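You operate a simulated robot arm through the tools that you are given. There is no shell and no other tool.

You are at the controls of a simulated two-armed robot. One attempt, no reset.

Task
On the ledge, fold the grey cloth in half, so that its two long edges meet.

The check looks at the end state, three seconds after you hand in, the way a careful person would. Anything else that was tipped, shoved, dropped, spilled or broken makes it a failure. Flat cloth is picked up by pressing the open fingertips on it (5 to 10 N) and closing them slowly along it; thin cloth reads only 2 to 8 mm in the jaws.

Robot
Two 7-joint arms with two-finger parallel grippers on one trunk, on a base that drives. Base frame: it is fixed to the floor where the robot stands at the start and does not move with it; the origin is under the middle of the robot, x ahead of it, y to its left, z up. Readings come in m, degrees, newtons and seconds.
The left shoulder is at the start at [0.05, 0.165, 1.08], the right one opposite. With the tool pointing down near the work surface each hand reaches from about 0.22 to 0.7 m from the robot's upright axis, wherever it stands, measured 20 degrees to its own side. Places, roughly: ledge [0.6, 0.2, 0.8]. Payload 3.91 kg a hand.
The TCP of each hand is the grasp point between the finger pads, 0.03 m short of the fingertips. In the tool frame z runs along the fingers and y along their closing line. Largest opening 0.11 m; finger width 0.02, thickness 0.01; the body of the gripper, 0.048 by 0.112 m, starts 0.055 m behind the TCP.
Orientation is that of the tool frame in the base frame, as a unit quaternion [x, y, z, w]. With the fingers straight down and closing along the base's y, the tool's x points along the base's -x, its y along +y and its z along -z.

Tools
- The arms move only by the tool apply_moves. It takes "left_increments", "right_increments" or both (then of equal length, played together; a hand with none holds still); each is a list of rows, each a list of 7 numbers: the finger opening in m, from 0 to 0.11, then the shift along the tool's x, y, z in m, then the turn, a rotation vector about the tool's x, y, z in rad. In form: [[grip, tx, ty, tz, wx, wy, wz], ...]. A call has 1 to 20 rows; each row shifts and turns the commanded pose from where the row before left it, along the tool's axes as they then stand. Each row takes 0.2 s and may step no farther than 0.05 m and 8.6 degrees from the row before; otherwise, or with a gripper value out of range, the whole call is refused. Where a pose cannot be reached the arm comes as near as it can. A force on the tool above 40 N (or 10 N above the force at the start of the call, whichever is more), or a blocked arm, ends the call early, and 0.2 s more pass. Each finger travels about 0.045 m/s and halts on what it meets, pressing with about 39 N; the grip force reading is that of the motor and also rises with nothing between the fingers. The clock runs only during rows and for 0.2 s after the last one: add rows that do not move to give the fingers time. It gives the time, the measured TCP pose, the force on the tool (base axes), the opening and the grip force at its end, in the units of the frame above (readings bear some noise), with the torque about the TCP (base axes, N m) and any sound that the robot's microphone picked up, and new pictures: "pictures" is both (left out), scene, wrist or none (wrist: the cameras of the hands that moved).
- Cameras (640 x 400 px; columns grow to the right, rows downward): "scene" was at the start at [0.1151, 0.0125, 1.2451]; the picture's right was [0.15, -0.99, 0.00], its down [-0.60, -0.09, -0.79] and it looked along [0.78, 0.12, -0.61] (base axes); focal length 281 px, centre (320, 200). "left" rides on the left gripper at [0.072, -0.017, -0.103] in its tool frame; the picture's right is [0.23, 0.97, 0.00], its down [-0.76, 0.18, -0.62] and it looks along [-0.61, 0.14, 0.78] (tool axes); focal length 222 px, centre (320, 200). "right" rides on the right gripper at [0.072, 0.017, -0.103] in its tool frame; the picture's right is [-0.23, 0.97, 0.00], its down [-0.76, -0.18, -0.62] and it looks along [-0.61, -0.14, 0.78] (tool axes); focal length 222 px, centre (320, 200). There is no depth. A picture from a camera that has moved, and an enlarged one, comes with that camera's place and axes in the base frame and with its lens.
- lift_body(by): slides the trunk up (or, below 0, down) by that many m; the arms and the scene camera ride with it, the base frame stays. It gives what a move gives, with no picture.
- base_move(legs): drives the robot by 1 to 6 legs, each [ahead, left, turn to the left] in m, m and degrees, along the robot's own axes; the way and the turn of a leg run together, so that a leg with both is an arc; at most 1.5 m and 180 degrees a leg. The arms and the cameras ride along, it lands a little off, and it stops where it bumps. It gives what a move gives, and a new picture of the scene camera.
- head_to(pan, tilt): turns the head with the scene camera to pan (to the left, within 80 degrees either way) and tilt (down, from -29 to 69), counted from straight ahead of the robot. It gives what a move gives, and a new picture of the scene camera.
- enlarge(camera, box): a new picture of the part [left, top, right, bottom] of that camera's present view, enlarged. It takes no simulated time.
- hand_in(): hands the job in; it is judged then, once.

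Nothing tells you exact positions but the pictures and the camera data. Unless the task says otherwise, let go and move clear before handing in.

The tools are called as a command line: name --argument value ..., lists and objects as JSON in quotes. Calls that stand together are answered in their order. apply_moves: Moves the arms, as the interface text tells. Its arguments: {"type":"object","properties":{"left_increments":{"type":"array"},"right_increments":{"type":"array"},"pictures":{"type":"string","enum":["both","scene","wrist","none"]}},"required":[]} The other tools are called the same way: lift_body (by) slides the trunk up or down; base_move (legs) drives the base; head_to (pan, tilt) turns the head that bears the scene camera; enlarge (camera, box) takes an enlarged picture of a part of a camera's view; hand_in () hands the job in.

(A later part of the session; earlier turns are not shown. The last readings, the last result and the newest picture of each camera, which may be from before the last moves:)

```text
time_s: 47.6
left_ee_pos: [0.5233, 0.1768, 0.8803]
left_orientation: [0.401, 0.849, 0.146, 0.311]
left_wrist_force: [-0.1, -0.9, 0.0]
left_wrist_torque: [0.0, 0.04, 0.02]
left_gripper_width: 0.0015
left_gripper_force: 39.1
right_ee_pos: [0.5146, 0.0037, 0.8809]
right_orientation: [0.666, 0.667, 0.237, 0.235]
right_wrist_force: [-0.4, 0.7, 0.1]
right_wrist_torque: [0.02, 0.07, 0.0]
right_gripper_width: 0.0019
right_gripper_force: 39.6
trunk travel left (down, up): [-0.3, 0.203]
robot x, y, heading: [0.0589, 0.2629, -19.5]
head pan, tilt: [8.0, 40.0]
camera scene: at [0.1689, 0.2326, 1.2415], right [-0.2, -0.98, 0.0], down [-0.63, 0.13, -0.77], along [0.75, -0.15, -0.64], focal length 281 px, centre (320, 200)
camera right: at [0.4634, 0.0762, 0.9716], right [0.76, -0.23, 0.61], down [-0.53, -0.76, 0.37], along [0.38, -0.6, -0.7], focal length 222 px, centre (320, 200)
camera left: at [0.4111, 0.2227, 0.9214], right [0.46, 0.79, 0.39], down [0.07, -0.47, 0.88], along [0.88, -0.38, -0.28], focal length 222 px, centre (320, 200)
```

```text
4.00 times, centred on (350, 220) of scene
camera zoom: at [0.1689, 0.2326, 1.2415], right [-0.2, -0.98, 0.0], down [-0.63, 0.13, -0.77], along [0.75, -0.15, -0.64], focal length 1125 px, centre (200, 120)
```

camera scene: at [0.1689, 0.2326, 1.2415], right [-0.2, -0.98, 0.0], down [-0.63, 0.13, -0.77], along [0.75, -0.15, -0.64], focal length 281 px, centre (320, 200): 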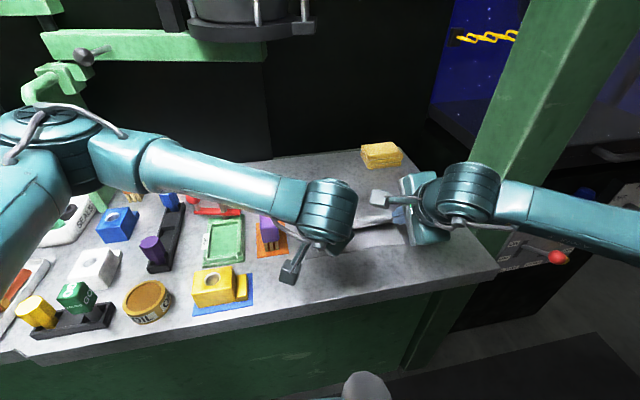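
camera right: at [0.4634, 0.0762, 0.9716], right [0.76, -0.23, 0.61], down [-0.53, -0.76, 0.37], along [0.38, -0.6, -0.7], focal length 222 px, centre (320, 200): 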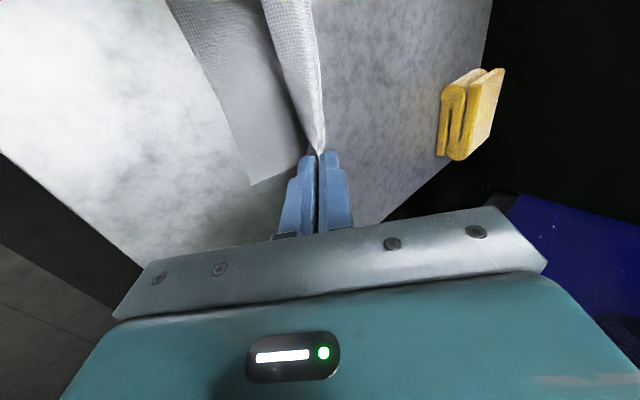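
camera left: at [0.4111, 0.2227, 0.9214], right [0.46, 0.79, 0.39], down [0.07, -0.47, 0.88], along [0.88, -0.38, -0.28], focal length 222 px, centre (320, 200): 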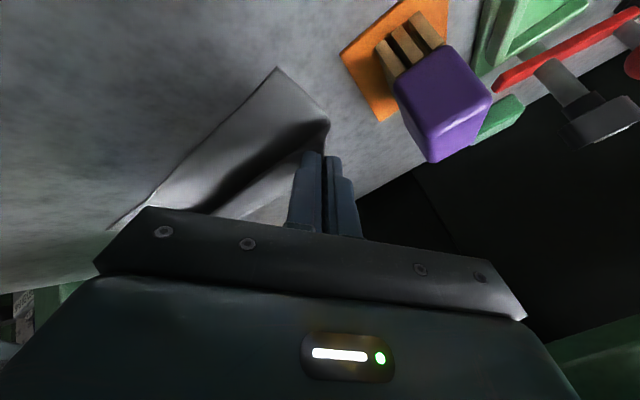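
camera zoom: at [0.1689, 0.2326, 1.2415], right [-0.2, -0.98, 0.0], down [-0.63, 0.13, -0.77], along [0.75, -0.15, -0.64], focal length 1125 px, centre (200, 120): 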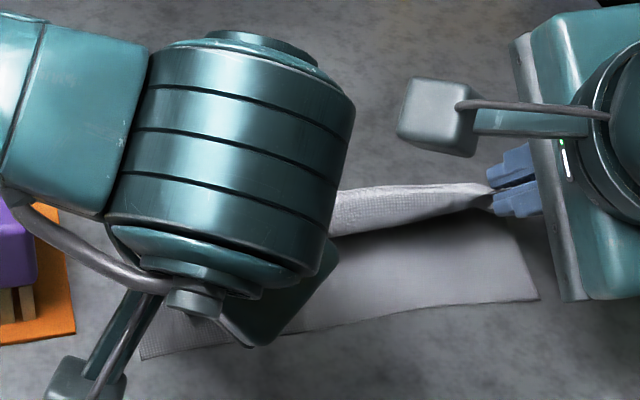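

The far edge is up and over. The near corners are at about (0.495, 0.195) and (0.491, -0.001), and I'll bring the held edge down onto the near edge.

apply_moves --left_increments '[[0, 0.0059, -0.0057, 0, -0.0675, -0.0554, 0], [0, 0.0059, -0.0057, -0.0007, 0, 0, 0], [0, 0.0059, -0.0057, -0.0007, 0, 0, 0], [0, 0.0059, -0.0057, -0.0007, 0, 0, 0], [0, 0, 0, 0, 0, 0, 0]]' --right_increments '[[0, 0.0016, -0.0069, 0.001, -0.0873, 0, 0], [0, 0.0016, -0.0069, 0.0004, 0, 0, 0], [0, 0.0016, -0.0069, 0.0004, 0, 0, 0], [0, 0.0016, -0.0069, 0.0004, 0, 0, 0], [0, 0, 0, 0, 0, 0, 0]]'

enlarge --camera "right" --box '[160, 0, 400, 200]'

enlarge --camera "left" --box '[100, 50, 400, 230]'

```text
time_s: 48.8
left_ee_pos: [0.4981, 0.1801, 0.8585]
left_orientation: [0.394, 0.836, 0.163, 0.347]
left_wrist_force: [-0.8, 0.0, -0.3]
left_wrist_torque: [-0.01, 0.05, -0.01]
left_gripper_width: 0.0019
left_gripper_force: 39.0
right_ee_pos: [0.4982, 0.0098, 0.8606]
right_orientation: [0.654, 0.657, 0.267, 0.264]
right_wrist_force: [-0.4, 0.6, -0.5]
right_wrist_torque: [-0.01, 0.03, -0.03]
right_gripper_width: 0.0017
right_gripper_force: 38.7
trunk travel left (down, up): [-0.3, 0.203]
robot x, y, heading: [0.0556, 0.26, -19.4]
head pan, tilt: [8.0, 40.0]
camera scene: at [0.1689, 0.2326, 1.2415], right [-0.2, -0.98, 0.0], down [-0.63, 0.13, -0.77], along [0.75, -0.15, -0.64], focal length 281 px, centre (320, 200)
camera right: at [0.4382, 0.0819, 0.946], right [0.7, -0.23, 0.68], down [-0.56, -0.76, 0.32], along [0.44, -0.6, -0.66], focal length 222 px, centre (320, 200)
camera left: at [0.3832, 0.2266, 0.89], right [0.43, 0.79, 0.43], down [0.0, -0.48, 0.88], along [0.9, -0.38, -0.2], focal length 222 px, centre (320, 200)
```

scene: 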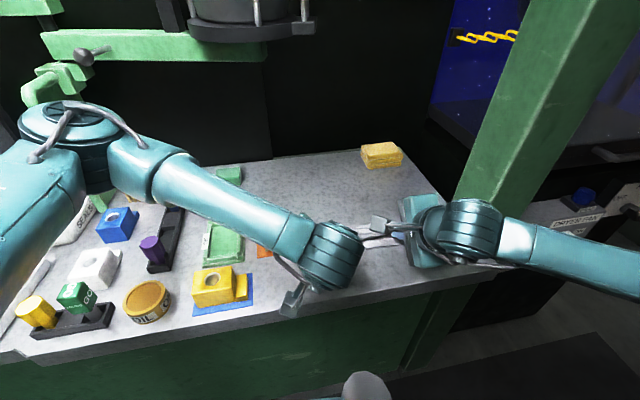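
right: 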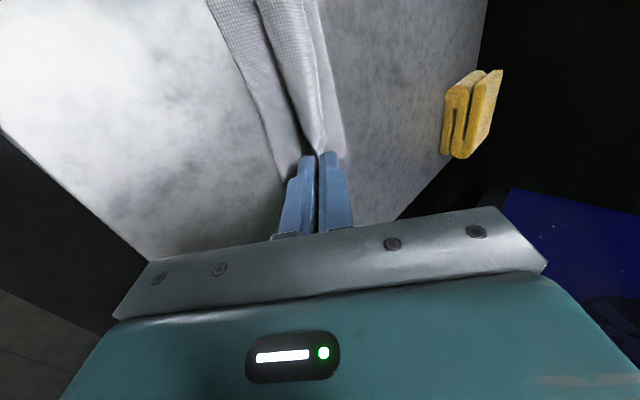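
left: 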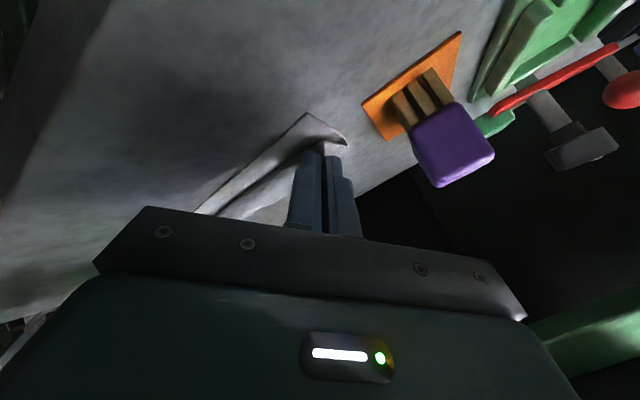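

```text
2.00 times, centred on (280, 100) of right
camera zoom: at [0.4382, 0.0819, 0.946], right [0.7, -0.23, 0.68], down [-0.56, -0.76, 0.32], along [0.44, -0.6, -0.66], focal length 444 px, centre (400, 400)
```

zoom: 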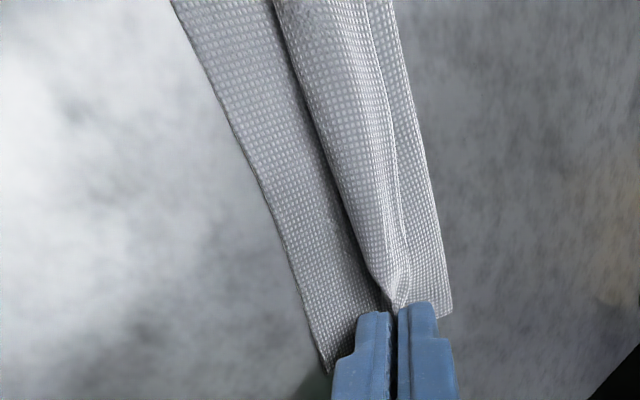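

```text
2.13 times, centred on (250, 140) of left
camera zoom: at [0.3832, 0.2266, 0.89], right [0.43, 0.79, 0.43], down [0.0, -0.48, 0.88], along [0.9, -0.38, -0.2], focal length 474 px, centre (469, 328)
```

zoom: 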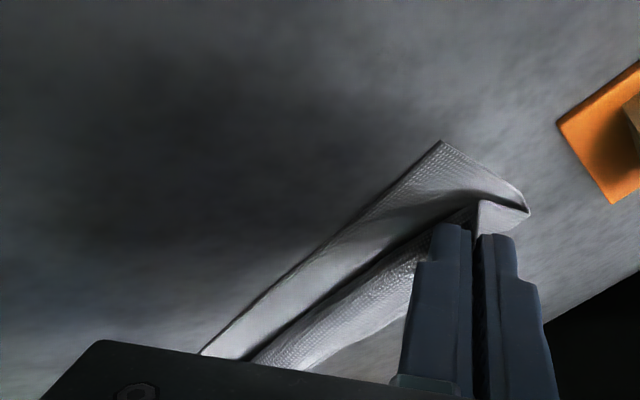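

The folded edge is about to land just behind the near edge, with a small hem curled in the jaws. I'll lower the last bit onto the near edge.

apply_moves --left_increments '[[0, 0.0037, -0.0029, 0.0004, 0, 0, 0], [0, 0.0037, -0.0029, 0.0003, 0, 0, 0], [0, 0, 0, 0, 0, 0, 0]]' --right_increments '[[0, 0.001, -0.0051, 0.0009, 0, 0, 0], [0, 0.001, -0.0051, 0.0009, 0, 0, 0], [0, 0, 0, 0, 0, 0, 0]]'

enlarge --camera "right" --box '[200, 60, 400, 200]'

enlarge --camera "left" --box '[180, 80, 380, 230]'

```text
time_s: 49.6
left_ee_pos: [0.4921, 0.1816, 0.8518]
left_orientation: [0.393, 0.835, 0.164, 0.348]
left_wrist_force: [0.0, -0.1, 5.5]
left_wrist_torque: [-0.03, -0.08, 0.01]
left_gripper_width: 0.0018
left_gripper_force: 38.8
right_ee_pos: [0.4921, 0.0122, 0.8522]
right_orientation: [0.655, 0.656, 0.266, 0.263]
right_wrist_force: [-0.2, 0.4, 0.3]
right_wrist_torque: [0.0, 0.05, -0.02]
right_gripper_width: 0.0019
right_gripper_force: 38.8
trunk travel left (down, up): [-0.3, 0.203]
robot x, y, heading: [0.056, 0.2573, -19.4]
head pan, tilt: [8.0, 40.0]
camera scene: at [0.1686, 0.2326, 1.2416], right [-0.2, -0.98, 0.0], down [-0.63, 0.13, -0.77], along [0.75, -0.15, -0.64], focal length 281 px, centre (320, 200)
camera right: at [0.4317, 0.0841, 0.9378], right [0.7, -0.23, 0.68], down [-0.56, -0.76, 0.32], along [0.44, -0.6, -0.66], focal length 222 px, centre (320, 200)
camera left: at [0.3773, 0.2277, 0.8836], right [0.43, 0.8, 0.43], down [0.0, -0.47, 0.88], along [0.9, -0.38, -0.2], focal length 222 px, centre (320, 200)
```

scene: 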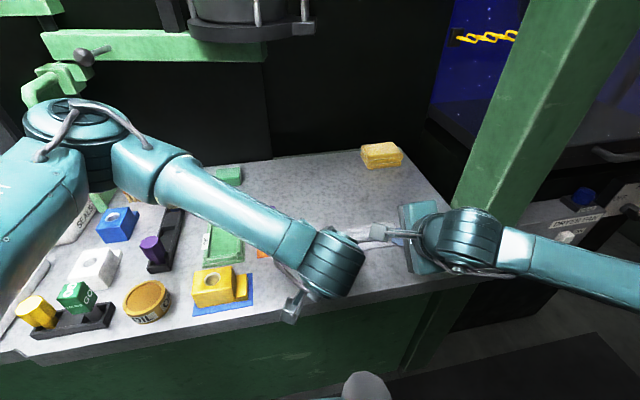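
right: 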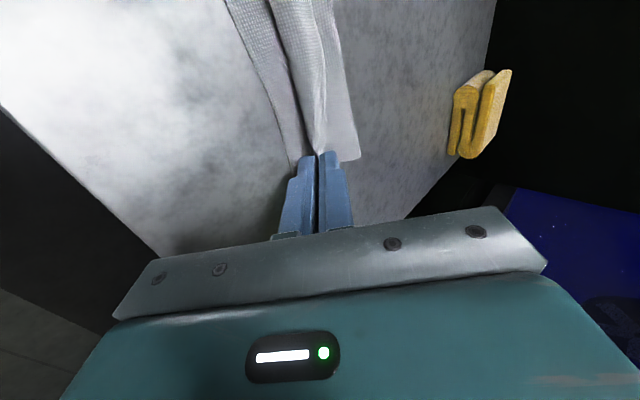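
left: 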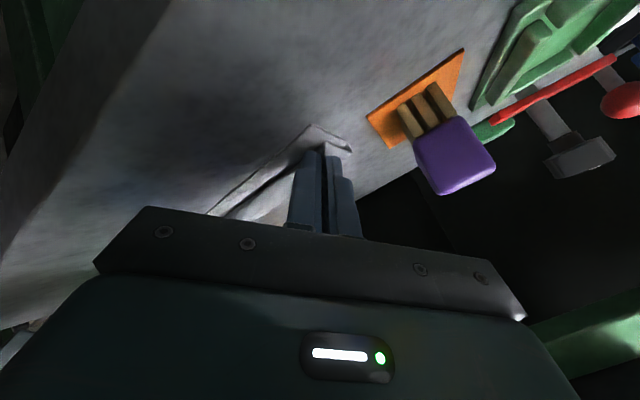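

```text
2.86 times, centred on (300, 130) of right
camera zoom: at [0.4317, 0.0841, 0.9378], right [0.7, -0.23, 0.68], down [-0.56, -0.76, 0.32], along [0.44, -0.6, -0.66], focal length 635 px, centre (377, 400)
```

zoom: 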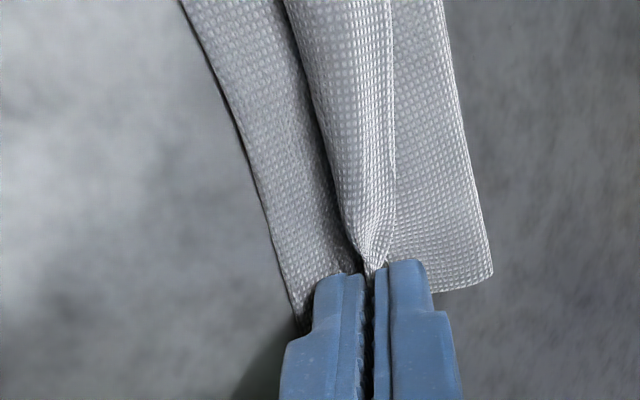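

```text
2.67 times, centred on (280, 155) of left
camera zoom: at [0.3773, 0.2277, 0.8836], right [0.43, 0.8, 0.43], down [0.0, -0.47, 0.88], along [0.9, -0.38, -0.2], focal length 592 px, centre (427, 320)
```

zoom: 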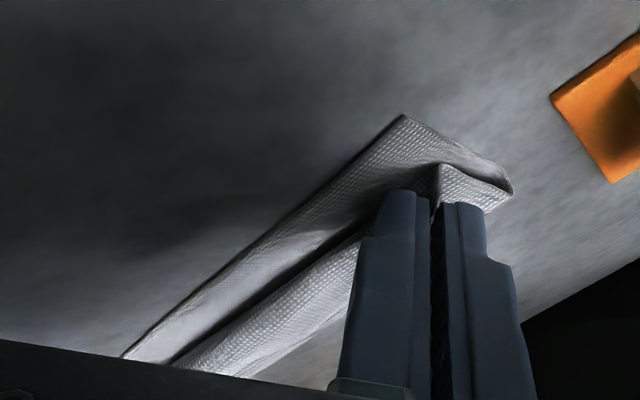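

The curled hem is about 1.5 cm wide and sits about 1.4 cm behind the near edge, so it should meet that edge once it opens out. I'll settle the right hand, then open both jaws while keeping the lower fingers from pressing into the cloth.

apply_moves --left_increments '[[0, 0, 0, 0, 0, 0, 0], [0.003, 0, 0.0015, 0, 0, 0, 0], [0.006, 0, 0.0015, 0, 0, 0, 0], [0.01, 0, 0.002, 0, 0, 0, 0], [0.014, 0, 0.002, 0, 0, 0, 0], [0.018, 0, 0.002, 0, 0, 0, 0], [0.022, 0, 0.002, 0, 0, 0, 0], [0.022, 0, 0, 0, 0, 0, 0]]' --right_increments '[[0, 0, -0.0011, 0.0011, 0, 0, 0], [0.003, 0, 0.0015, 0, 0, 0, 0], [0.006, 0, 0.0015, 0, 0, 0, 0], [0.01, 0, 0.002, 0, 0, 0, 0], [0.014, 0, 0.002, 0, 0, 0, 0], [0.018, 0, 0.002, 0, 0, 0, 0], [0.022, 0, 0.002, 0, 0, 0, 0], [0.022, 0, 0, 0, 0, 0, 0]]'

enlarge --camera "right" --box '[200, 60, 400, 200]'

enlarge --camera "left" --box '[180, 80, 380, 230]'

```text
time_s: 51.4
left_ee_pos: [0.4979, 0.1891, 0.858]
left_orientation: [0.395, 0.835, 0.164, 0.346]
left_wrist_force: [-0.4, -0.8, 1.5]
left_wrist_torque: [-0.03, 0.01, 0.0]
left_gripper_width: 0.0217
left_gripper_force: 0.1
right_ee_pos: [0.4985, 0.0124, 0.8587]
right_orientation: [0.655, 0.657, 0.265, 0.263]
right_wrist_force: [-0.4, 0.8, 0.0]
right_wrist_torque: [0.04, -0.01, -0.02]
right_gripper_width: 0.0217
right_gripper_force: 0.1
trunk travel left (down, up): [-0.3, 0.203]
robot x, y, heading: [0.0585, 0.2572, -19.3]
head pan, tilt: [8.0, 40.0]
camera scene: at [0.1687, 0.2326, 1.2415], right [-0.2, -0.98, 0.0], down [-0.63, 0.13, -0.77], along [0.75, -0.15, -0.64], focal length 281 px, centre (320, 200)
camera right: at [0.4393, 0.084, 0.9442], right [0.7, -0.23, 0.68], down [-0.56, -0.76, 0.32], along [0.44, -0.6, -0.66], focal length 222 px, centre (320, 200)
camera left: at [0.3832, 0.2353, 0.8896], right [0.43, 0.79, 0.43], down [0.0, -0.48, 0.88], along [0.9, -0.38, -0.2], focal length 222 px, centre (320, 200)
```

scene: 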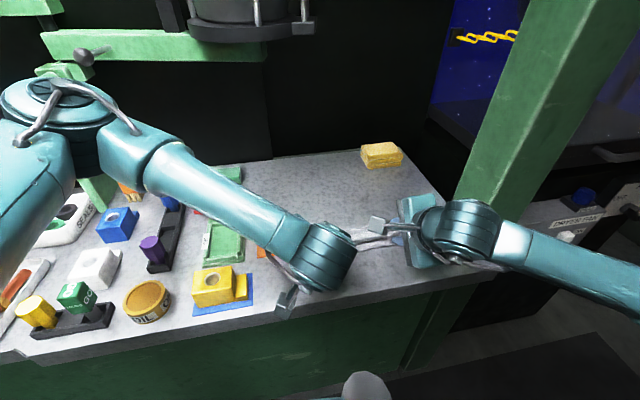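
right: 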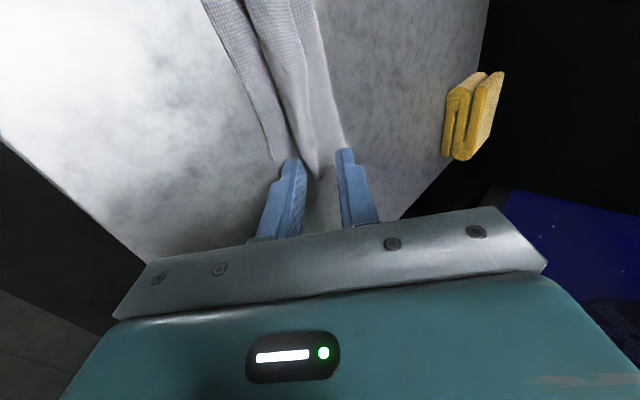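
left: 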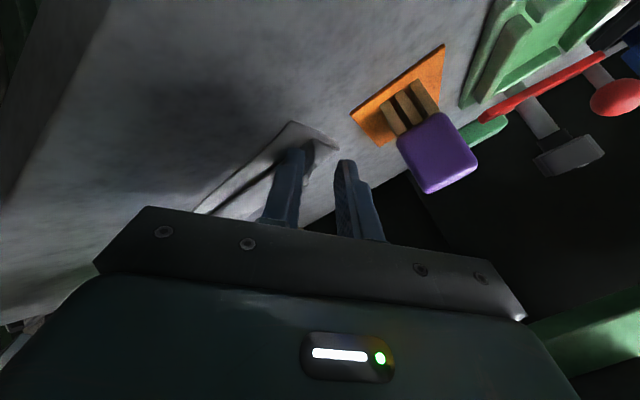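

```text
2.86 times, centred on (300, 130) of right
camera zoom: at [0.4393, 0.084, 0.9442], right [0.7, -0.23, 0.68], down [-0.56, -0.76, 0.32], along [0.44, -0.6, -0.66], focal length 635 px, centre (377, 400)
```

zoom: 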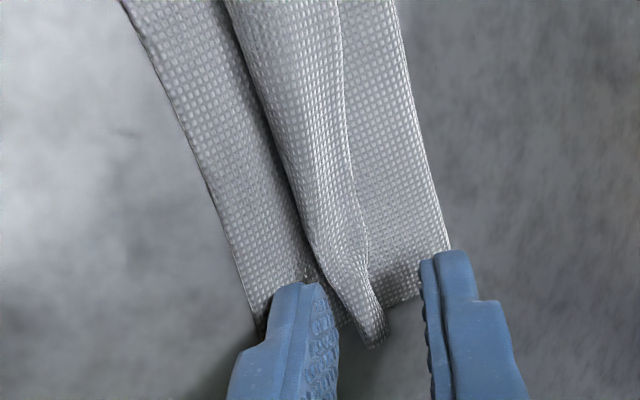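

```text
2.67 times, centred on (280, 155) of left
camera zoom: at [0.3832, 0.2353, 0.8896], right [0.43, 0.79, 0.43], down [0.0, -0.48, 0.88], along [0.9, -0.38, -0.2], focal length 592 px, centre (427, 320)
```

zoom: 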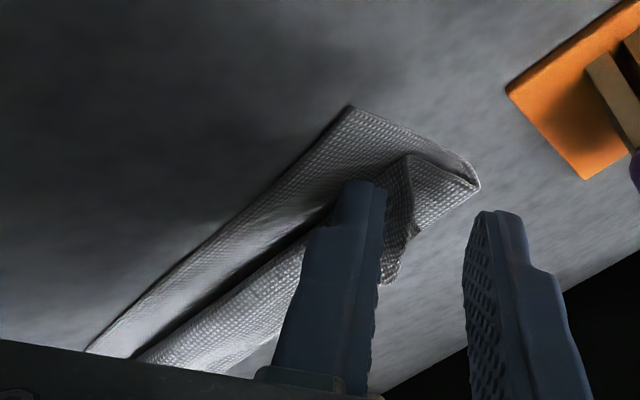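

Both are released, but the hem is still partly curled. I'll retract along the fingers so the lower fingers slide out from inside the fold.

apply_moves --left_increments '[[0.022, 0, 0, -0.008, 0, 0, 0], [0.022, 0, 0, -0.01, 0, 0, 0], [0.022, 0, 0, -0.012, 0, 0, 0], [0.022, 0, 0, -0.015, 0, 0, 0], [0.022, 0, 0, -0.02, 0, 0, 0], [0.022, 0, 0, -0.02, 0, 0, 0], [0.022, 0, 0, -0.02, 0, 0, 0], [0.022, 0, 0, 0, 0, 0, 0]]' --right_increments '[[0.022, 0, 0, -0.008, 0, 0, 0], [0.022, 0, 0, -0.01, 0, 0, 0], [0.022, 0, 0, -0.012, 0, 0, 0], [0.022, 0, 0, -0.015, 0, 0, 0], [0.022, 0, 0, -0.02, 0, 0, 0], [0.022, 0, 0, -0.02, 0, 0, 0], [0.022, 0, 0, -0.02, 0, 0, 0], [0.022, 0, 0, 0, 0, 0, 0]]'

enlarge --camera "right" --box '[160, 40, 400, 190]'

enlarge --camera "left" --box '[180, 60, 420, 210]'

```text
time_s: 53.2
left_ee_pos: [0.4238, 0.1899, 0.9324]
left_orientation: [0.393, 0.836, 0.164, 0.347]
left_wrist_force: [-0.3, -0.1, 0.6]
left_wrist_torque: [0.03, 0.0, -0.01]
left_gripper_width: 0.022
left_gripper_force: 0.1
right_ee_pos: [0.4271, 0.0114, 0.9358]
right_orientation: [0.655, 0.657, 0.266, 0.263]
right_wrist_force: [0.2, -0.1, -0.5]
right_wrist_torque: [-0.02, -0.02, -0.04]
right_gripper_width: 0.0219
right_gripper_force: 0.0
trunk travel left (down, up): [-0.3, 0.203]
robot x, y, heading: [0.0595, 0.2598, -19.6]
head pan, tilt: [8.0, 40.0]
camera scene: at [0.1689, 0.2326, 1.2415], right [-0.2, -0.98, 0.0], down [-0.63, 0.13, -0.77], along [0.75, -0.15, -0.64], focal length 281 px, centre (320, 200)
camera right: at [0.3679, 0.0833, 1.021], right [0.7, -0.23, 0.68], down [-0.56, -0.76, 0.32], along [0.44, -0.6, -0.66], focal length 222 px, centre (320, 200)
camera left: at [0.3087, 0.2358, 0.9635], right [0.43, 0.79, 0.43], down [0.0, -0.48, 0.88], along [0.9, -0.38, -0.2], focal length 222 px, centre (320, 200)
```

scene: 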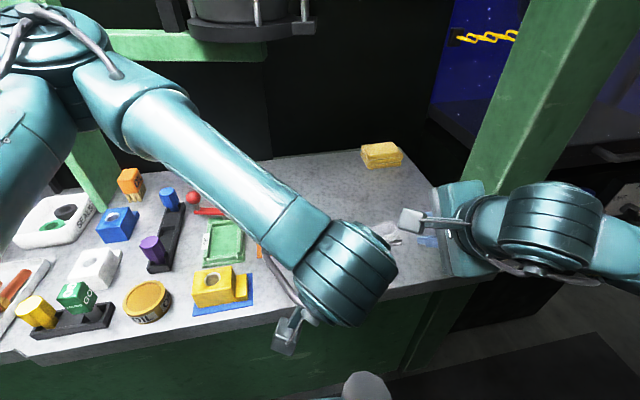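
right: 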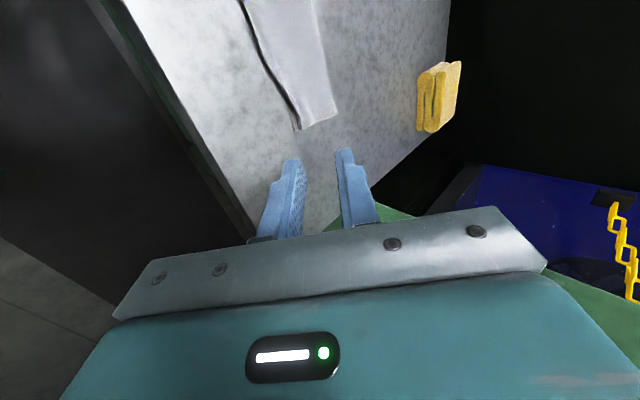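
left: 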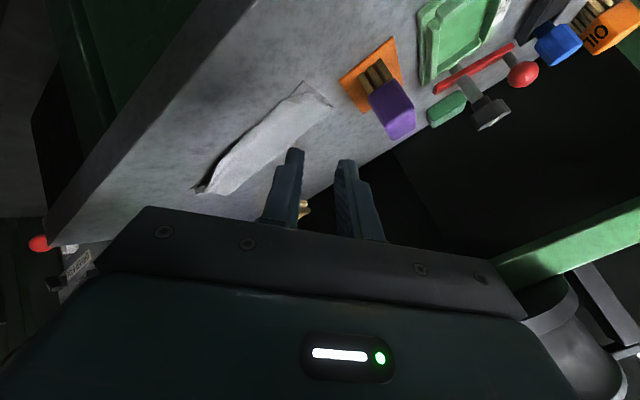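

```text
2.67 times, centred on (280, 115) of right
camera zoom: at [0.3679, 0.0833, 1.021], right [0.7, -0.23, 0.68], down [-0.56, -0.76, 0.32], along [0.44, -0.6, -0.66], focal length 592 px, centre (427, 427)
```

zoom: 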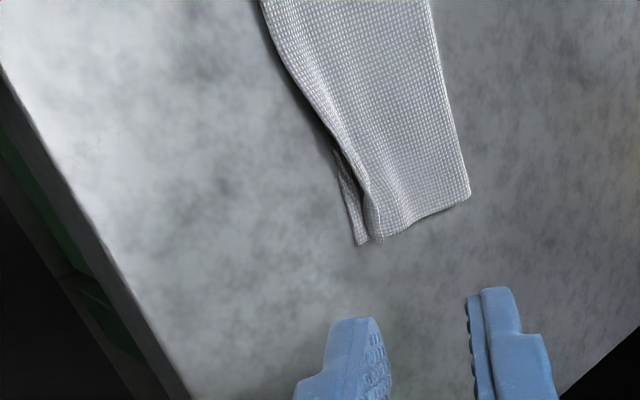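

```text
2.67 times, centred on (300, 135) of left
camera zoom: at [0.3087, 0.2358, 0.9635], right [0.43, 0.79, 0.43], down [0.0, -0.48, 0.88], along [0.9, -0.38, -0.2], focal length 592 px, centre (373, 373)
```

zoom: 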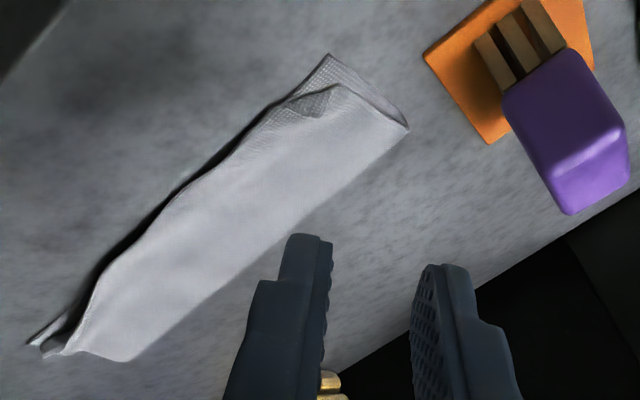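

The hem opened out on its own: the cloth is folded, with the top edge close to the near edge and small misalignments at the corners. I'll tilt the hands back upright, move them aside, and inspect.

apply_moves --left_increments '[[0.022, 0, 0, -0.01, 0.0675, 0.0554, 0], [0.022, 0, 0, -0.01, 0.0675, 0.0554, 0], [0.022, 0, 0, -0.01, 0.0675, 0.0554, 0], [0.022, 0, 0, -0.01, 0.0675, 0.0554, 0], [0.022, 0, 0, 0, 0.0675, 0.0554, 0], [0.022, 0, 0, 0, 0.0675, 0.0554, 0], [0.022, 0, 0, 0, 0.0675, 0.0554, 0], [0.022, 0, 0, 0, 0.0675, 0.0554, 0], [0.022, 0, 0, 0, 0.0675, 0.0554, 0], [0.022, 0, 0, 0, 0, 0, 0]]' --right_increments '[[0.022, 0, 0, -0.01, 0.0873, 0, 0], [0.022, 0, 0, -0.01, 0.0873, 0, 0], [0.022, 0, 0, -0.01, 0.0873, 0, 0], [0.022, 0, 0, -0.01, 0.0873, 0, 0], [0.022, 0, 0, 0, 0.0873, 0, 0], [0.022, 0, 0, 0, 0.0873, 0, 0], [0.022, 0, 0, 0, 0.0873, 0, 0], [0.022, 0, 0, 0, 0.0873, 0, 0], [0.022, 0, 0, 0, 0.0873, 0, 0], [0.022, 0, 0, 0, 0, 0, 0]]'

enlarge --camera "scene" --box '[280, 180, 440, 280]'

```text
time_s: 55.4
left_ee_pos: [0.3992, 0.1908, 0.9632]
left_orientation: [0.427, 0.904, -0.001, 0.0]
left_wrist_force: [0.0, 0.2, 0.3]
left_wrist_torque: [0.01, -0.02, -0.02]
left_gripper_width: 0.0219
left_gripper_force: 0.0
right_ee_pos: [0.4039, 0.0115, 0.9654]
right_orientation: [0.706, 0.709, -0.007, -0.008]
right_wrist_force: [0.1, 1.3, 0.5]
right_wrist_torque: [-0.02, -0.02, 0.0]
right_gripper_width: 0.0221
right_gripper_force: 0.1
trunk travel left (down, up): [-0.3, 0.203]
robot x, y, heading: [0.0567, 0.2588, -19.5]
head pan, tilt: [8.0, 40.0]
camera scene: at [0.1688, 0.2325, 1.2415], right [-0.2, -0.98, 0.0], down [-0.63, 0.13, -0.77], along [0.75, -0.15, -0.64], focal length 281 px, centre (320, 200)
camera right: at [0.4222, 0.0837, 1.0691], right [0.97, -0.22, -0.02], down [-0.16, -0.76, 0.63], along [-0.15, -0.61, -0.78], focal length 222 px, centre (320, 200)
camera left: at [0.3409, 0.2364, 1.067], right [0.61, 0.79, 0.0], down [0.62, -0.47, 0.62], along [0.49, -0.38, -0.78], focal length 222 px, centre (320, 200)
```

scene: 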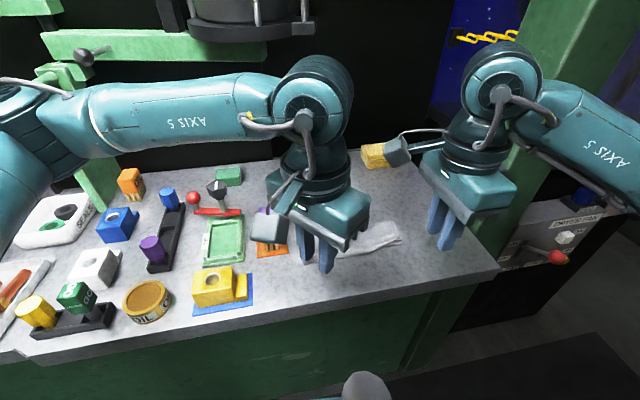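
right: 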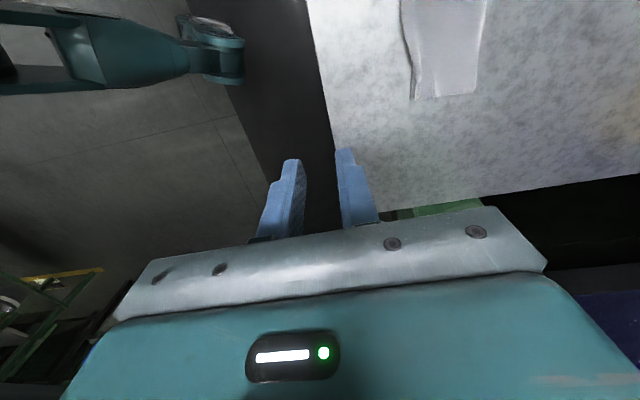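
left: 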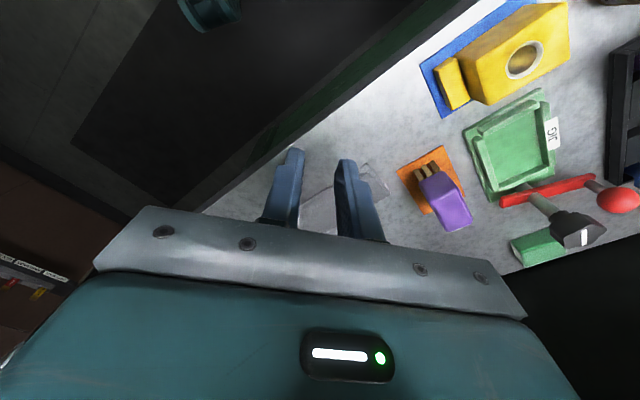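

```text
4.00 times, centred on (360, 230) of scene
camera zoom: at [0.1688, 0.2325, 1.2415], right [-0.2, -0.98, 0.0], down [-0.63, 0.13, -0.77], along [0.75, -0.15, -0.64], focal length 1125 px, centre (160, 80)
```

zoom: 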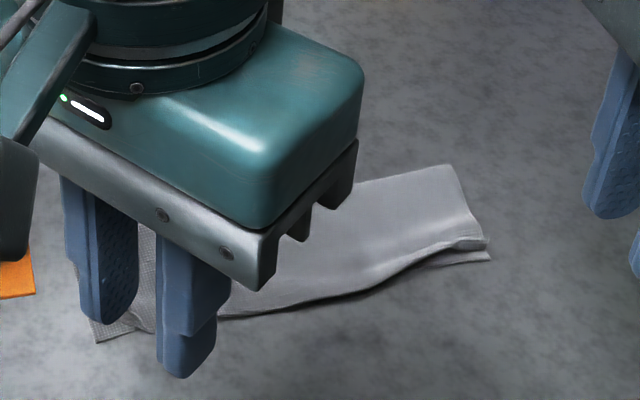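

I'll shift the left hand aside to see the whole fold.

apply_moves --left_increments '[[0.022, 0.0251, 0.0206, -0.01, 0, 0, 0], [0.022, 0.0251, 0.0206, -0.01, 0, 0, 0], [0.022, 0.0251, 0.0206, -0.01, 0, 0, 0], [0.022, 0.0251, 0.0206, 0, 0, 0, 0], [0.022, 0, 0, 0, 0, 0, 0]]'

enlarge --camera "scene" --box '[280, 180, 420, 280]'

enlarge --camera "left" --box '[200, 60, 440, 230]'

```text
time_s: 56.6
left_ee_pos: [0.399, 0.3202, 0.9936]
left_orientation: [0.427, 0.904, 0.0, 0.001]
left_wrist_force: [-0.1, 0.3, -1.2]
left_wrist_torque: [0.01, -0.01, -0.03]
left_gripper_width: 0.0222
left_gripper_force: 0.1
right_ee_pos: [0.4031, 0.0105, 0.9664]
right_orientation: [0.706, 0.708, -0.006, -0.007]
right_wrist_force: [0.3, 0.2, 0.2]
right_wrist_torque: [0.01, -0.01, -0.02]
right_gripper_width: 0.0218
right_gripper_force: 0.0
trunk travel left (down, up): [-0.3, 0.203]
robot x, y, heading: [0.0559, 0.2589, -19.7]
head pan, tilt: [8.0, 40.0]
camera scene: at [0.1689, 0.2325, 1.2415], right [-0.2, -0.98, 0.0], down [-0.63, 0.13, -0.77], along [0.75, -0.15, -0.64], focal length 281 px, centre (320, 200)
camera left: at [0.3404, 0.3672, 1.0963], right [0.61, 0.79, 0.0], down [0.62, -0.47, 0.62], along [0.49, -0.38, -0.78], focal length 222 px, centre (320, 200)
```

scene: 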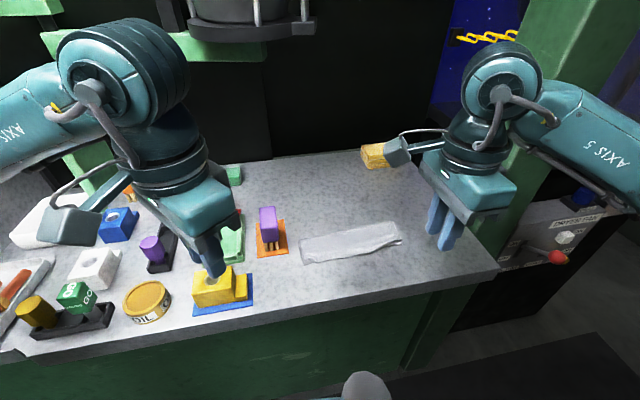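
left: 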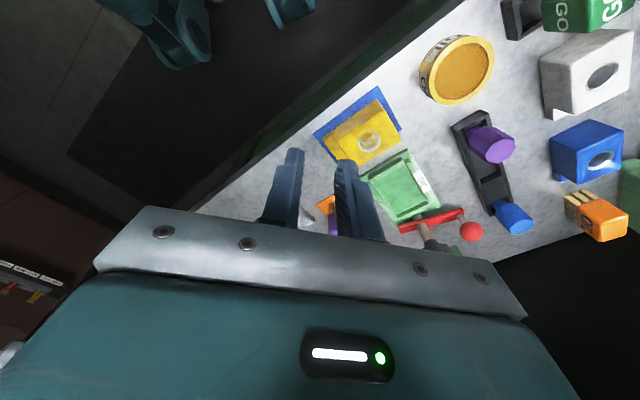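

```text
4.00 times, centred on (350, 230) of scene
camera zoom: at [0.1689, 0.2325, 1.2415], right [-0.2, -0.98, 0.0], down [-0.63, 0.13, -0.77], along [0.75, -0.15, -0.64], focal length 1125 px, centre (200, 80)
```

zoom: 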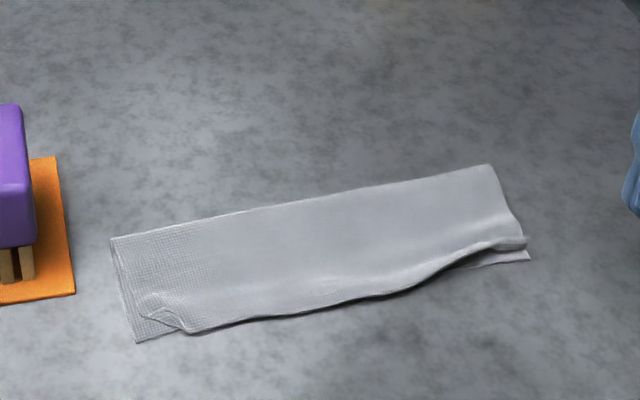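

```text
2.35 times, centred on (320, 145) of left
camera zoom: at [0.3404, 0.3672, 1.0963], right [0.61, 0.79, 0.0], down [0.62, -0.47, 0.62], along [0.49, -0.38, -0.78], focal length 523 px, centre (320, 329)
```

zoom: 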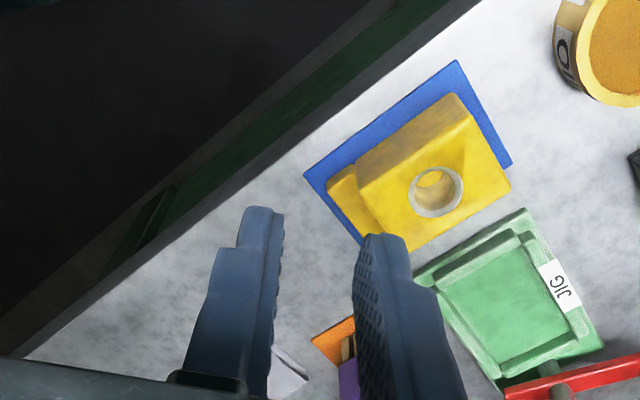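

The fold is nearly right. I'll zoom in on the two corners of the top layer.

enlarge --camera "scene" --box '[290, 230, 350, 275]'

enlarge --camera "scene" --box '[350, 210, 420, 260]'

enlarge --camera "right" --box '[380, 0, 540, 110]'

```text
8.89 times, centred on (320, 252) of scene
camera zoom: at [0.1689, 0.2325, 1.2415], right [-0.2, -0.98, 0.0], down [-0.63, 0.13, -0.77], along [0.75, -0.15, -0.64], focal length 2500 px, centre (320, -267)
```

zoom: 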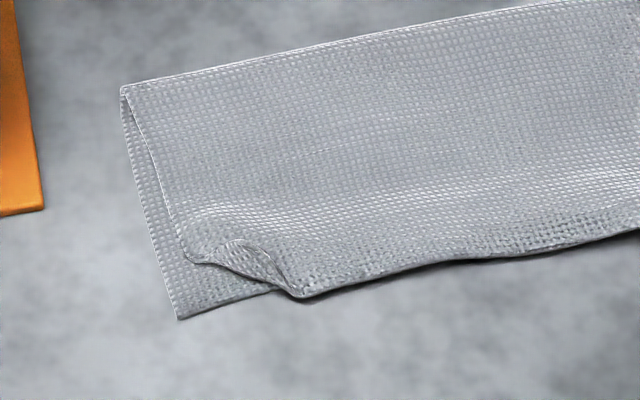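

```text
8.00 times, centred on (385, 235) of scene
camera zoom: at [0.1689, 0.2325, 1.2415], right [-0.2, -0.98, 0.0], down [-0.63, 0.13, -0.77], along [0.75, -0.15, -0.64], focal length 2250 px, centre (-200, -80)
```

zoom: 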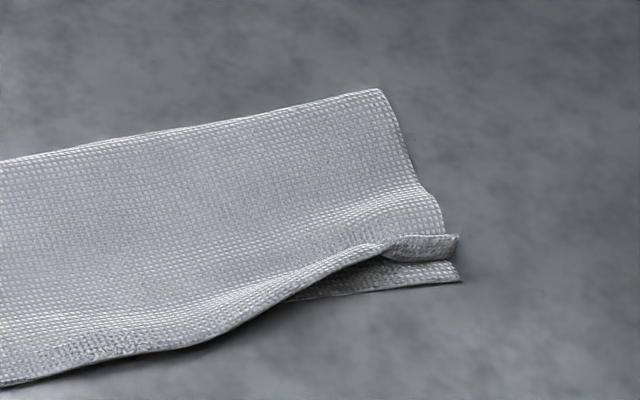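

```text
3.64 times, centred on (460, 55) of right
camera zoom: at [0.4222, 0.0836, 1.0689], right [0.97, -0.22, -0.02], down [-0.16, -0.76, 0.62], along [-0.15, -0.61, -0.78], focal length 808 px, centre (-189, 727)
```

zoom: 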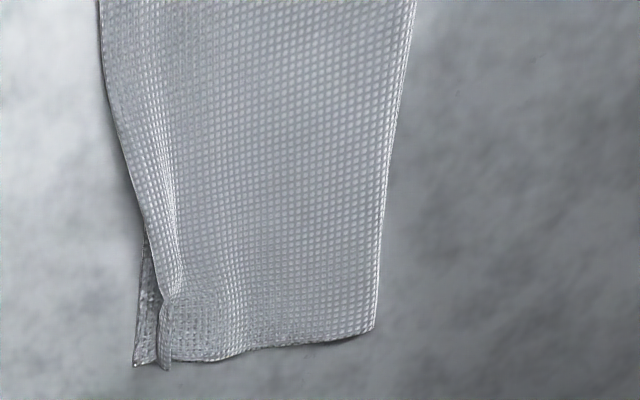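

The edges line up within a few millimetres except for a small dog-ear at the left near corner, where the corner is flipped up onto the top layer, and a slight lip on the right. I'll smooth the dog-ear first: the left hand, jaws closed, goes above it and will then drag it outward lightly.

apply_moves --left_increments '[[0.015, -0.033, -0.0028, 0, 0, 0, 0], [0.01, -0.033, -0.0028, 0, 0, 0, 0], [0.005, -0.033, -0.0028, 0, 0, 0, 0], [0.0, -0.033, -0.0028, 0, 0, 0, 0], [0.0, -0.033, -0.0028, 0, 0, 0, 0], [0.0, 0, 0, 0, 0, 0, -0.102], [0.0, 0, 0, 0, 0, 0, -0.102], [0.0, 0, 0, 0, 0, 0, -0.102], [0.0, 0, 0, 0.03, 0, 0, 0], [0.0, 0, 0, 0.03, 0, 0, 0], [0.0, 0, 0, 0.03, 0, 0, 0], [0.0, 0, 0, 0.015, 0, 0, 0], [0.0, 0, 0, 0, 0, 0, 0]]' --pictures "both"

enlarge --camera "left" --box '[240, 100, 400, 200]'

enlarge --camera "scene" --box '[280, 200, 360, 275]'

```text
time_s: 59.4
left_ee_pos: [0.4944, 0.1839, 0.8884]
left_orientation: [0.284, 0.959, -0.001, 0.0]
left_wrist_force: [-0.2, 0.2, 0.0]
left_wrist_torque: [0.02, -0.02, 0.01]
left_gripper_width: 0.0003
left_gripper_force: 38.3
right_ee_pos: [0.4034, 0.012, 0.9671]
right_orientation: [0.706, 0.708, -0.006, -0.006]
right_wrist_force: [-0.1, -0.3, -0.5]
right_wrist_torque: [0.03, -0.02, -0.02]
right_gripper_width: 0.022
right_gripper_force: 0.2
trunk travel left (down, up): [-0.3, 0.203]
robot x, y, heading: [0.0598, 0.2592, -19.6]
head pan, tilt: [8.0, 40.0]
camera scene: at [0.1688, 0.2326, 1.2415], right [-0.2, -0.98, 0.0], down [-0.63, 0.13, -0.77], along [0.75, -0.15, -0.64], focal length 281 px, centre (320, 200)
camera left: at [0.4235, 0.2103, 0.9927], right [0.34, 0.94, 0.0], down [0.74, -0.27, 0.62], along [0.59, -0.21, -0.78], focal length 222 px, centre (320, 200)
```

scene: 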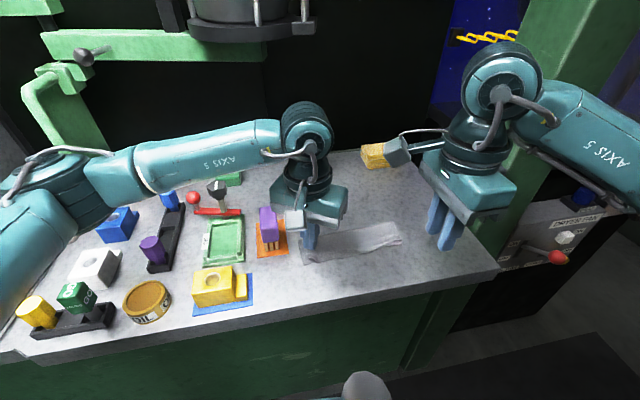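
left: 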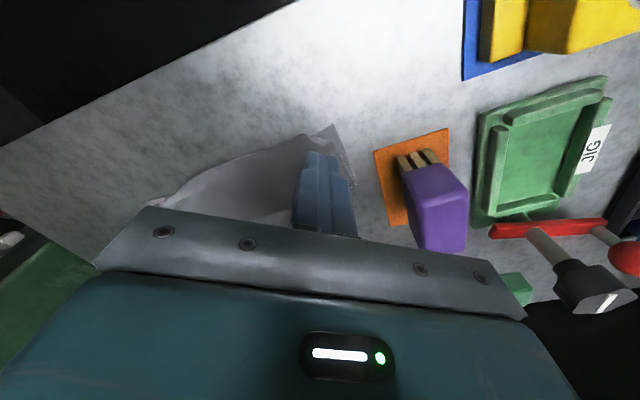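

```text
4.00 times, centred on (320, 150) of left
camera zoom: at [0.4235, 0.2103, 0.9927], right [0.34, 0.94, 0.0], down [0.74, -0.27, 0.62], along [0.59, -0.21, -0.78], focal length 888 px, centre (320, 400)
```

zoom: 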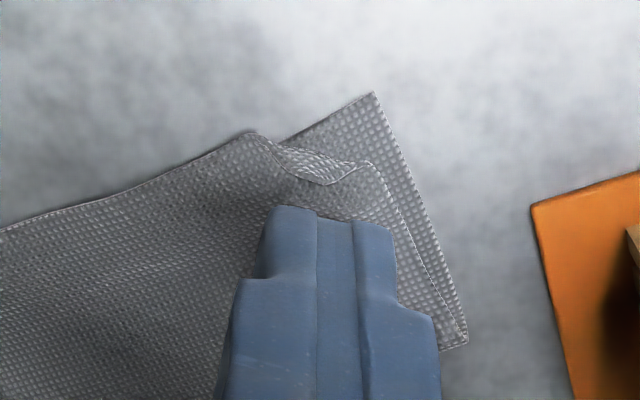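

```text
5.33 times, centred on (320, 238) of scene
camera zoom: at [0.1688, 0.2326, 1.2415], right [-0.2, -0.98, 0.0], down [-0.63, 0.13, -0.77], along [0.75, -0.15, -0.64], focal length 1500 px, centre (320, 0)
```

zoom: 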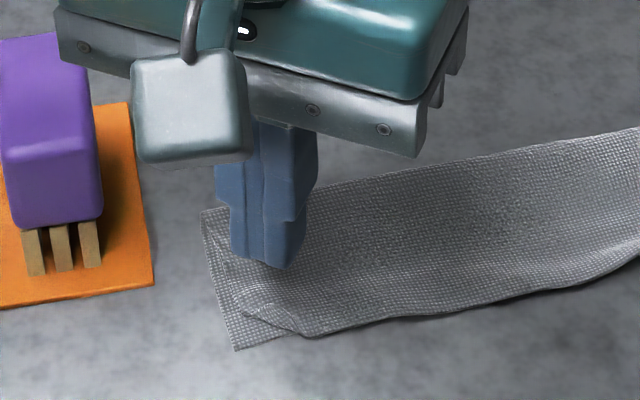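

The left wrist view shows the dog-ear clearly under the fingertips, with its tip at about (0.498, 0.185). The fingers are aligned to drag it outward, so I'll lower gently.

apply_moves --left_increments '[[0, 0, 0, 0.012, 0, 0, 0], [0, 0, 0, 0.012, 0, 0, 0], [0, 0, 0, 0.006, 0, 0, 0], [0, 0, 0, 0.002, 0, 0, 0], [0, 0, 0, 0.001, 0, 0, 0], [0, 0, 0, 0, 0, 0, 0]]' --pictures "none"

enlarge --camera "left" --box '[260, 90, 380, 165]'

```text
time_s: 60.8
left_ee_pos: [0.4934, 0.1826, 0.8568]
left_orientation: [0.284, 0.959, -0.001, -0.001]
left_wrist_force: [-1.2, 0.1, 0.1]
left_wrist_torque: [0.01, -0.02, -0.02]
left_gripper_width: 0.0
left_gripper_force: 37.9
right_ee_pos: [0.4049, 0.0113, 0.9658]
right_orientation: [0.706, 0.708, -0.006, -0.006]
right_wrist_force: [0.1, 0.2, 0.9]
right_wrist_torque: [0.03, -0.01, -0.01]
right_gripper_width: 0.0219
right_gripper_force: 0.1
trunk travel left (down, up): [-0.3, 0.203]
robot x, y, heading: [0.0574, 0.2605, -19.7]
head pan, tilt: [8.0, 40.0]
```

```text
5.33 times, centred on (320, 128) of left
camera zoom: at [0.4238, 0.2091, 0.9593], right [0.34, 0.94, 0.0], down [0.74, -0.27, 0.62], along [0.59, -0.21, -0.78], focal length 1185 px, centre (320, 587)
```

zoom: 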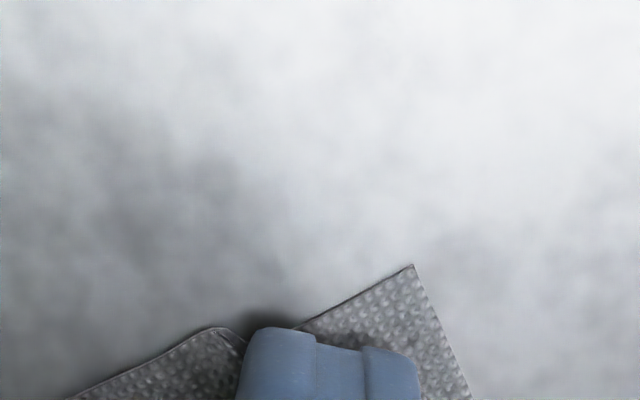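

apply_moves --left_increments '[[0, 0, 0, 0.001, 0, 0, 0], [0, 0, 0, 0.001, 0, 0, 0], [0, 0, 0, 0, 0, 0, 0]]' --pictures "none"

```text
time_s: 61.6
left_ee_pos: [0.4942, 0.1834, 0.8534]
left_orientation: [0.284, 0.959, -0.001, 0.0]
left_wrist_force: [0.0, -0.8, 0.3]
left_wrist_torque: [0.02, 0.02, 0.01]
left_gripper_width: 0.0001
left_gripper_force: 37.5
right_ee_pos: [0.4029, 0.0111, 0.9669]
right_orientation: [0.705, 0.709, -0.005, -0.006]
right_wrist_force: [-0.6, 1.0, -0.3]
right_wrist_torque: [-0.01, -0.01, -0.01]
right_gripper_width: 0.0222
right_gripper_force: 0.1
trunk travel left (down, up): [-0.3, 0.203]
robot x, y, heading: [0.0558, 0.2595, -19.4]
head pan, tilt: [8.0, 40.0]
```

apply_moves --left_increments '[[0, 0, 0, 0.001, 0, 0, 0], [0, 0, 0, 0, 0, 0, 0]]' --pictures "none"

```text
time_s: 62.2
left_ee_pos: [0.494, 0.183, 0.8527]
left_orientation: [0.285, 0.959, -0.002, 0.0]
left_wrist_force: [-0.5, -0.5, 1.7]
left_wrist_torque: [0.01, 0.0, 0.01]
left_gripper_width: 0.0
left_gripper_force: 37.6
right_ee_pos: [0.403, 0.011, 0.9659]
right_orientation: [0.707, 0.708, -0.005, -0.006]
right_wrist_force: [0.5, 0.7, 0.7]
right_wrist_torque: [-0.03, 0.01, 0.03]
right_gripper_width: 0.0218
right_gripper_force: 0.1
trunk travel left (down, up): [-0.3, 0.203]
robot x, y, heading: [0.0576, 0.2605, -19.5]
head pan, tilt: [8.0, 40.0]
```

Light contact at about 1.7 N. Now I'll drag gently outward along the unrolling direction.

apply_moves --left_increments '[[0, 0.003, 0, 0, 0, 0, 0], [0, 0.003, 0, 0, 0, 0, 0], [0, 0.003, 0, 0, 0, 0, 0], [0, 0.003, 0, 0, 0, 0, 0], [0, 0.003, 0, 0, 0, 0, 0], [0, 0, 0, 0, 0, 0, 0], [0, 0, 0, -0.01, 0, 0, 0], [0, 0, 0, -0.02, 0, 0, 0], [0, -0.02, 0, -0.02, 0, 0, 0], [0, -0.02, 0, 0, 0, 0, 0], [0, 0, 0, 0, 0, 0, 0]]' --pictures "wrist"

enlarge --camera "left" --box '[220, 60, 380, 170]'

enlarge --camera "scene" --box '[290, 210, 410, 275]'

```text
time_s: 64.6
left_ee_pos: [0.515, 0.17, 0.9041]
left_orientation: [0.284, 0.959, 0.0, 0.001]
left_wrist_force: [0.4, 0.8, 0.5]
left_wrist_torque: [-0.04, 0.02, -0.01]
left_gripper_width: 0.0
left_gripper_force: 37.6
right_ee_pos: [0.4043, 0.0103, 0.9658]
right_orientation: [0.706, 0.708, -0.007, -0.007]
right_wrist_force: [0.1, 0.6, 0.7]
right_wrist_torque: [-0.02, 0.0, 0.01]
right_gripper_width: 0.022
right_gripper_force: 0.0
trunk travel left (down, up): [-0.3, 0.203]
robot x, y, heading: [0.0553, 0.2594, -19.2]
head pan, tilt: [8.0, 40.0]
camera left: at [0.4437, 0.1955, 1.0071], right [0.34, 0.94, 0.0], down [0.74, -0.27, 0.62], along [0.59, -0.21, -0.78], focal length 222 px, centre (320, 200)
```

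left: 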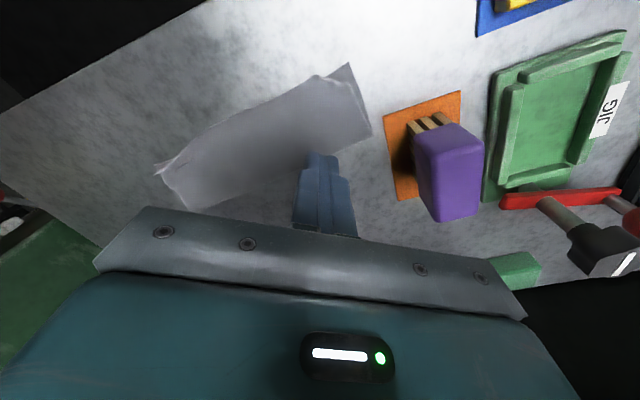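

```text
3.64 times, centred on (300, 115) of left
camera zoom: at [0.4437, 0.1955, 1.0071], right [0.34, 0.94, 0.0], down [0.74, -0.27, 0.62], along [0.59, -0.21, -0.78], focal length 808 px, centre (393, 509)
```

zoom: 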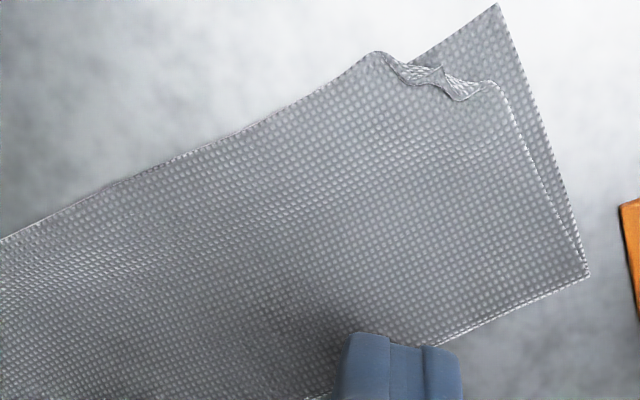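

```text
5.33 times, centred on (350, 242) of scene
camera zoom: at [0.1688, 0.2326, 1.2415], right [-0.2, -0.98, 0.0], down [-0.63, 0.13, -0.77], along [0.75, -0.15, -0.64], focal length 1500 px, centre (160, -27)
```

zoom: 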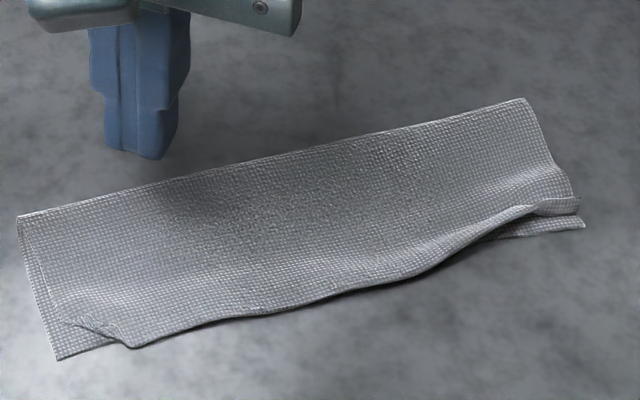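

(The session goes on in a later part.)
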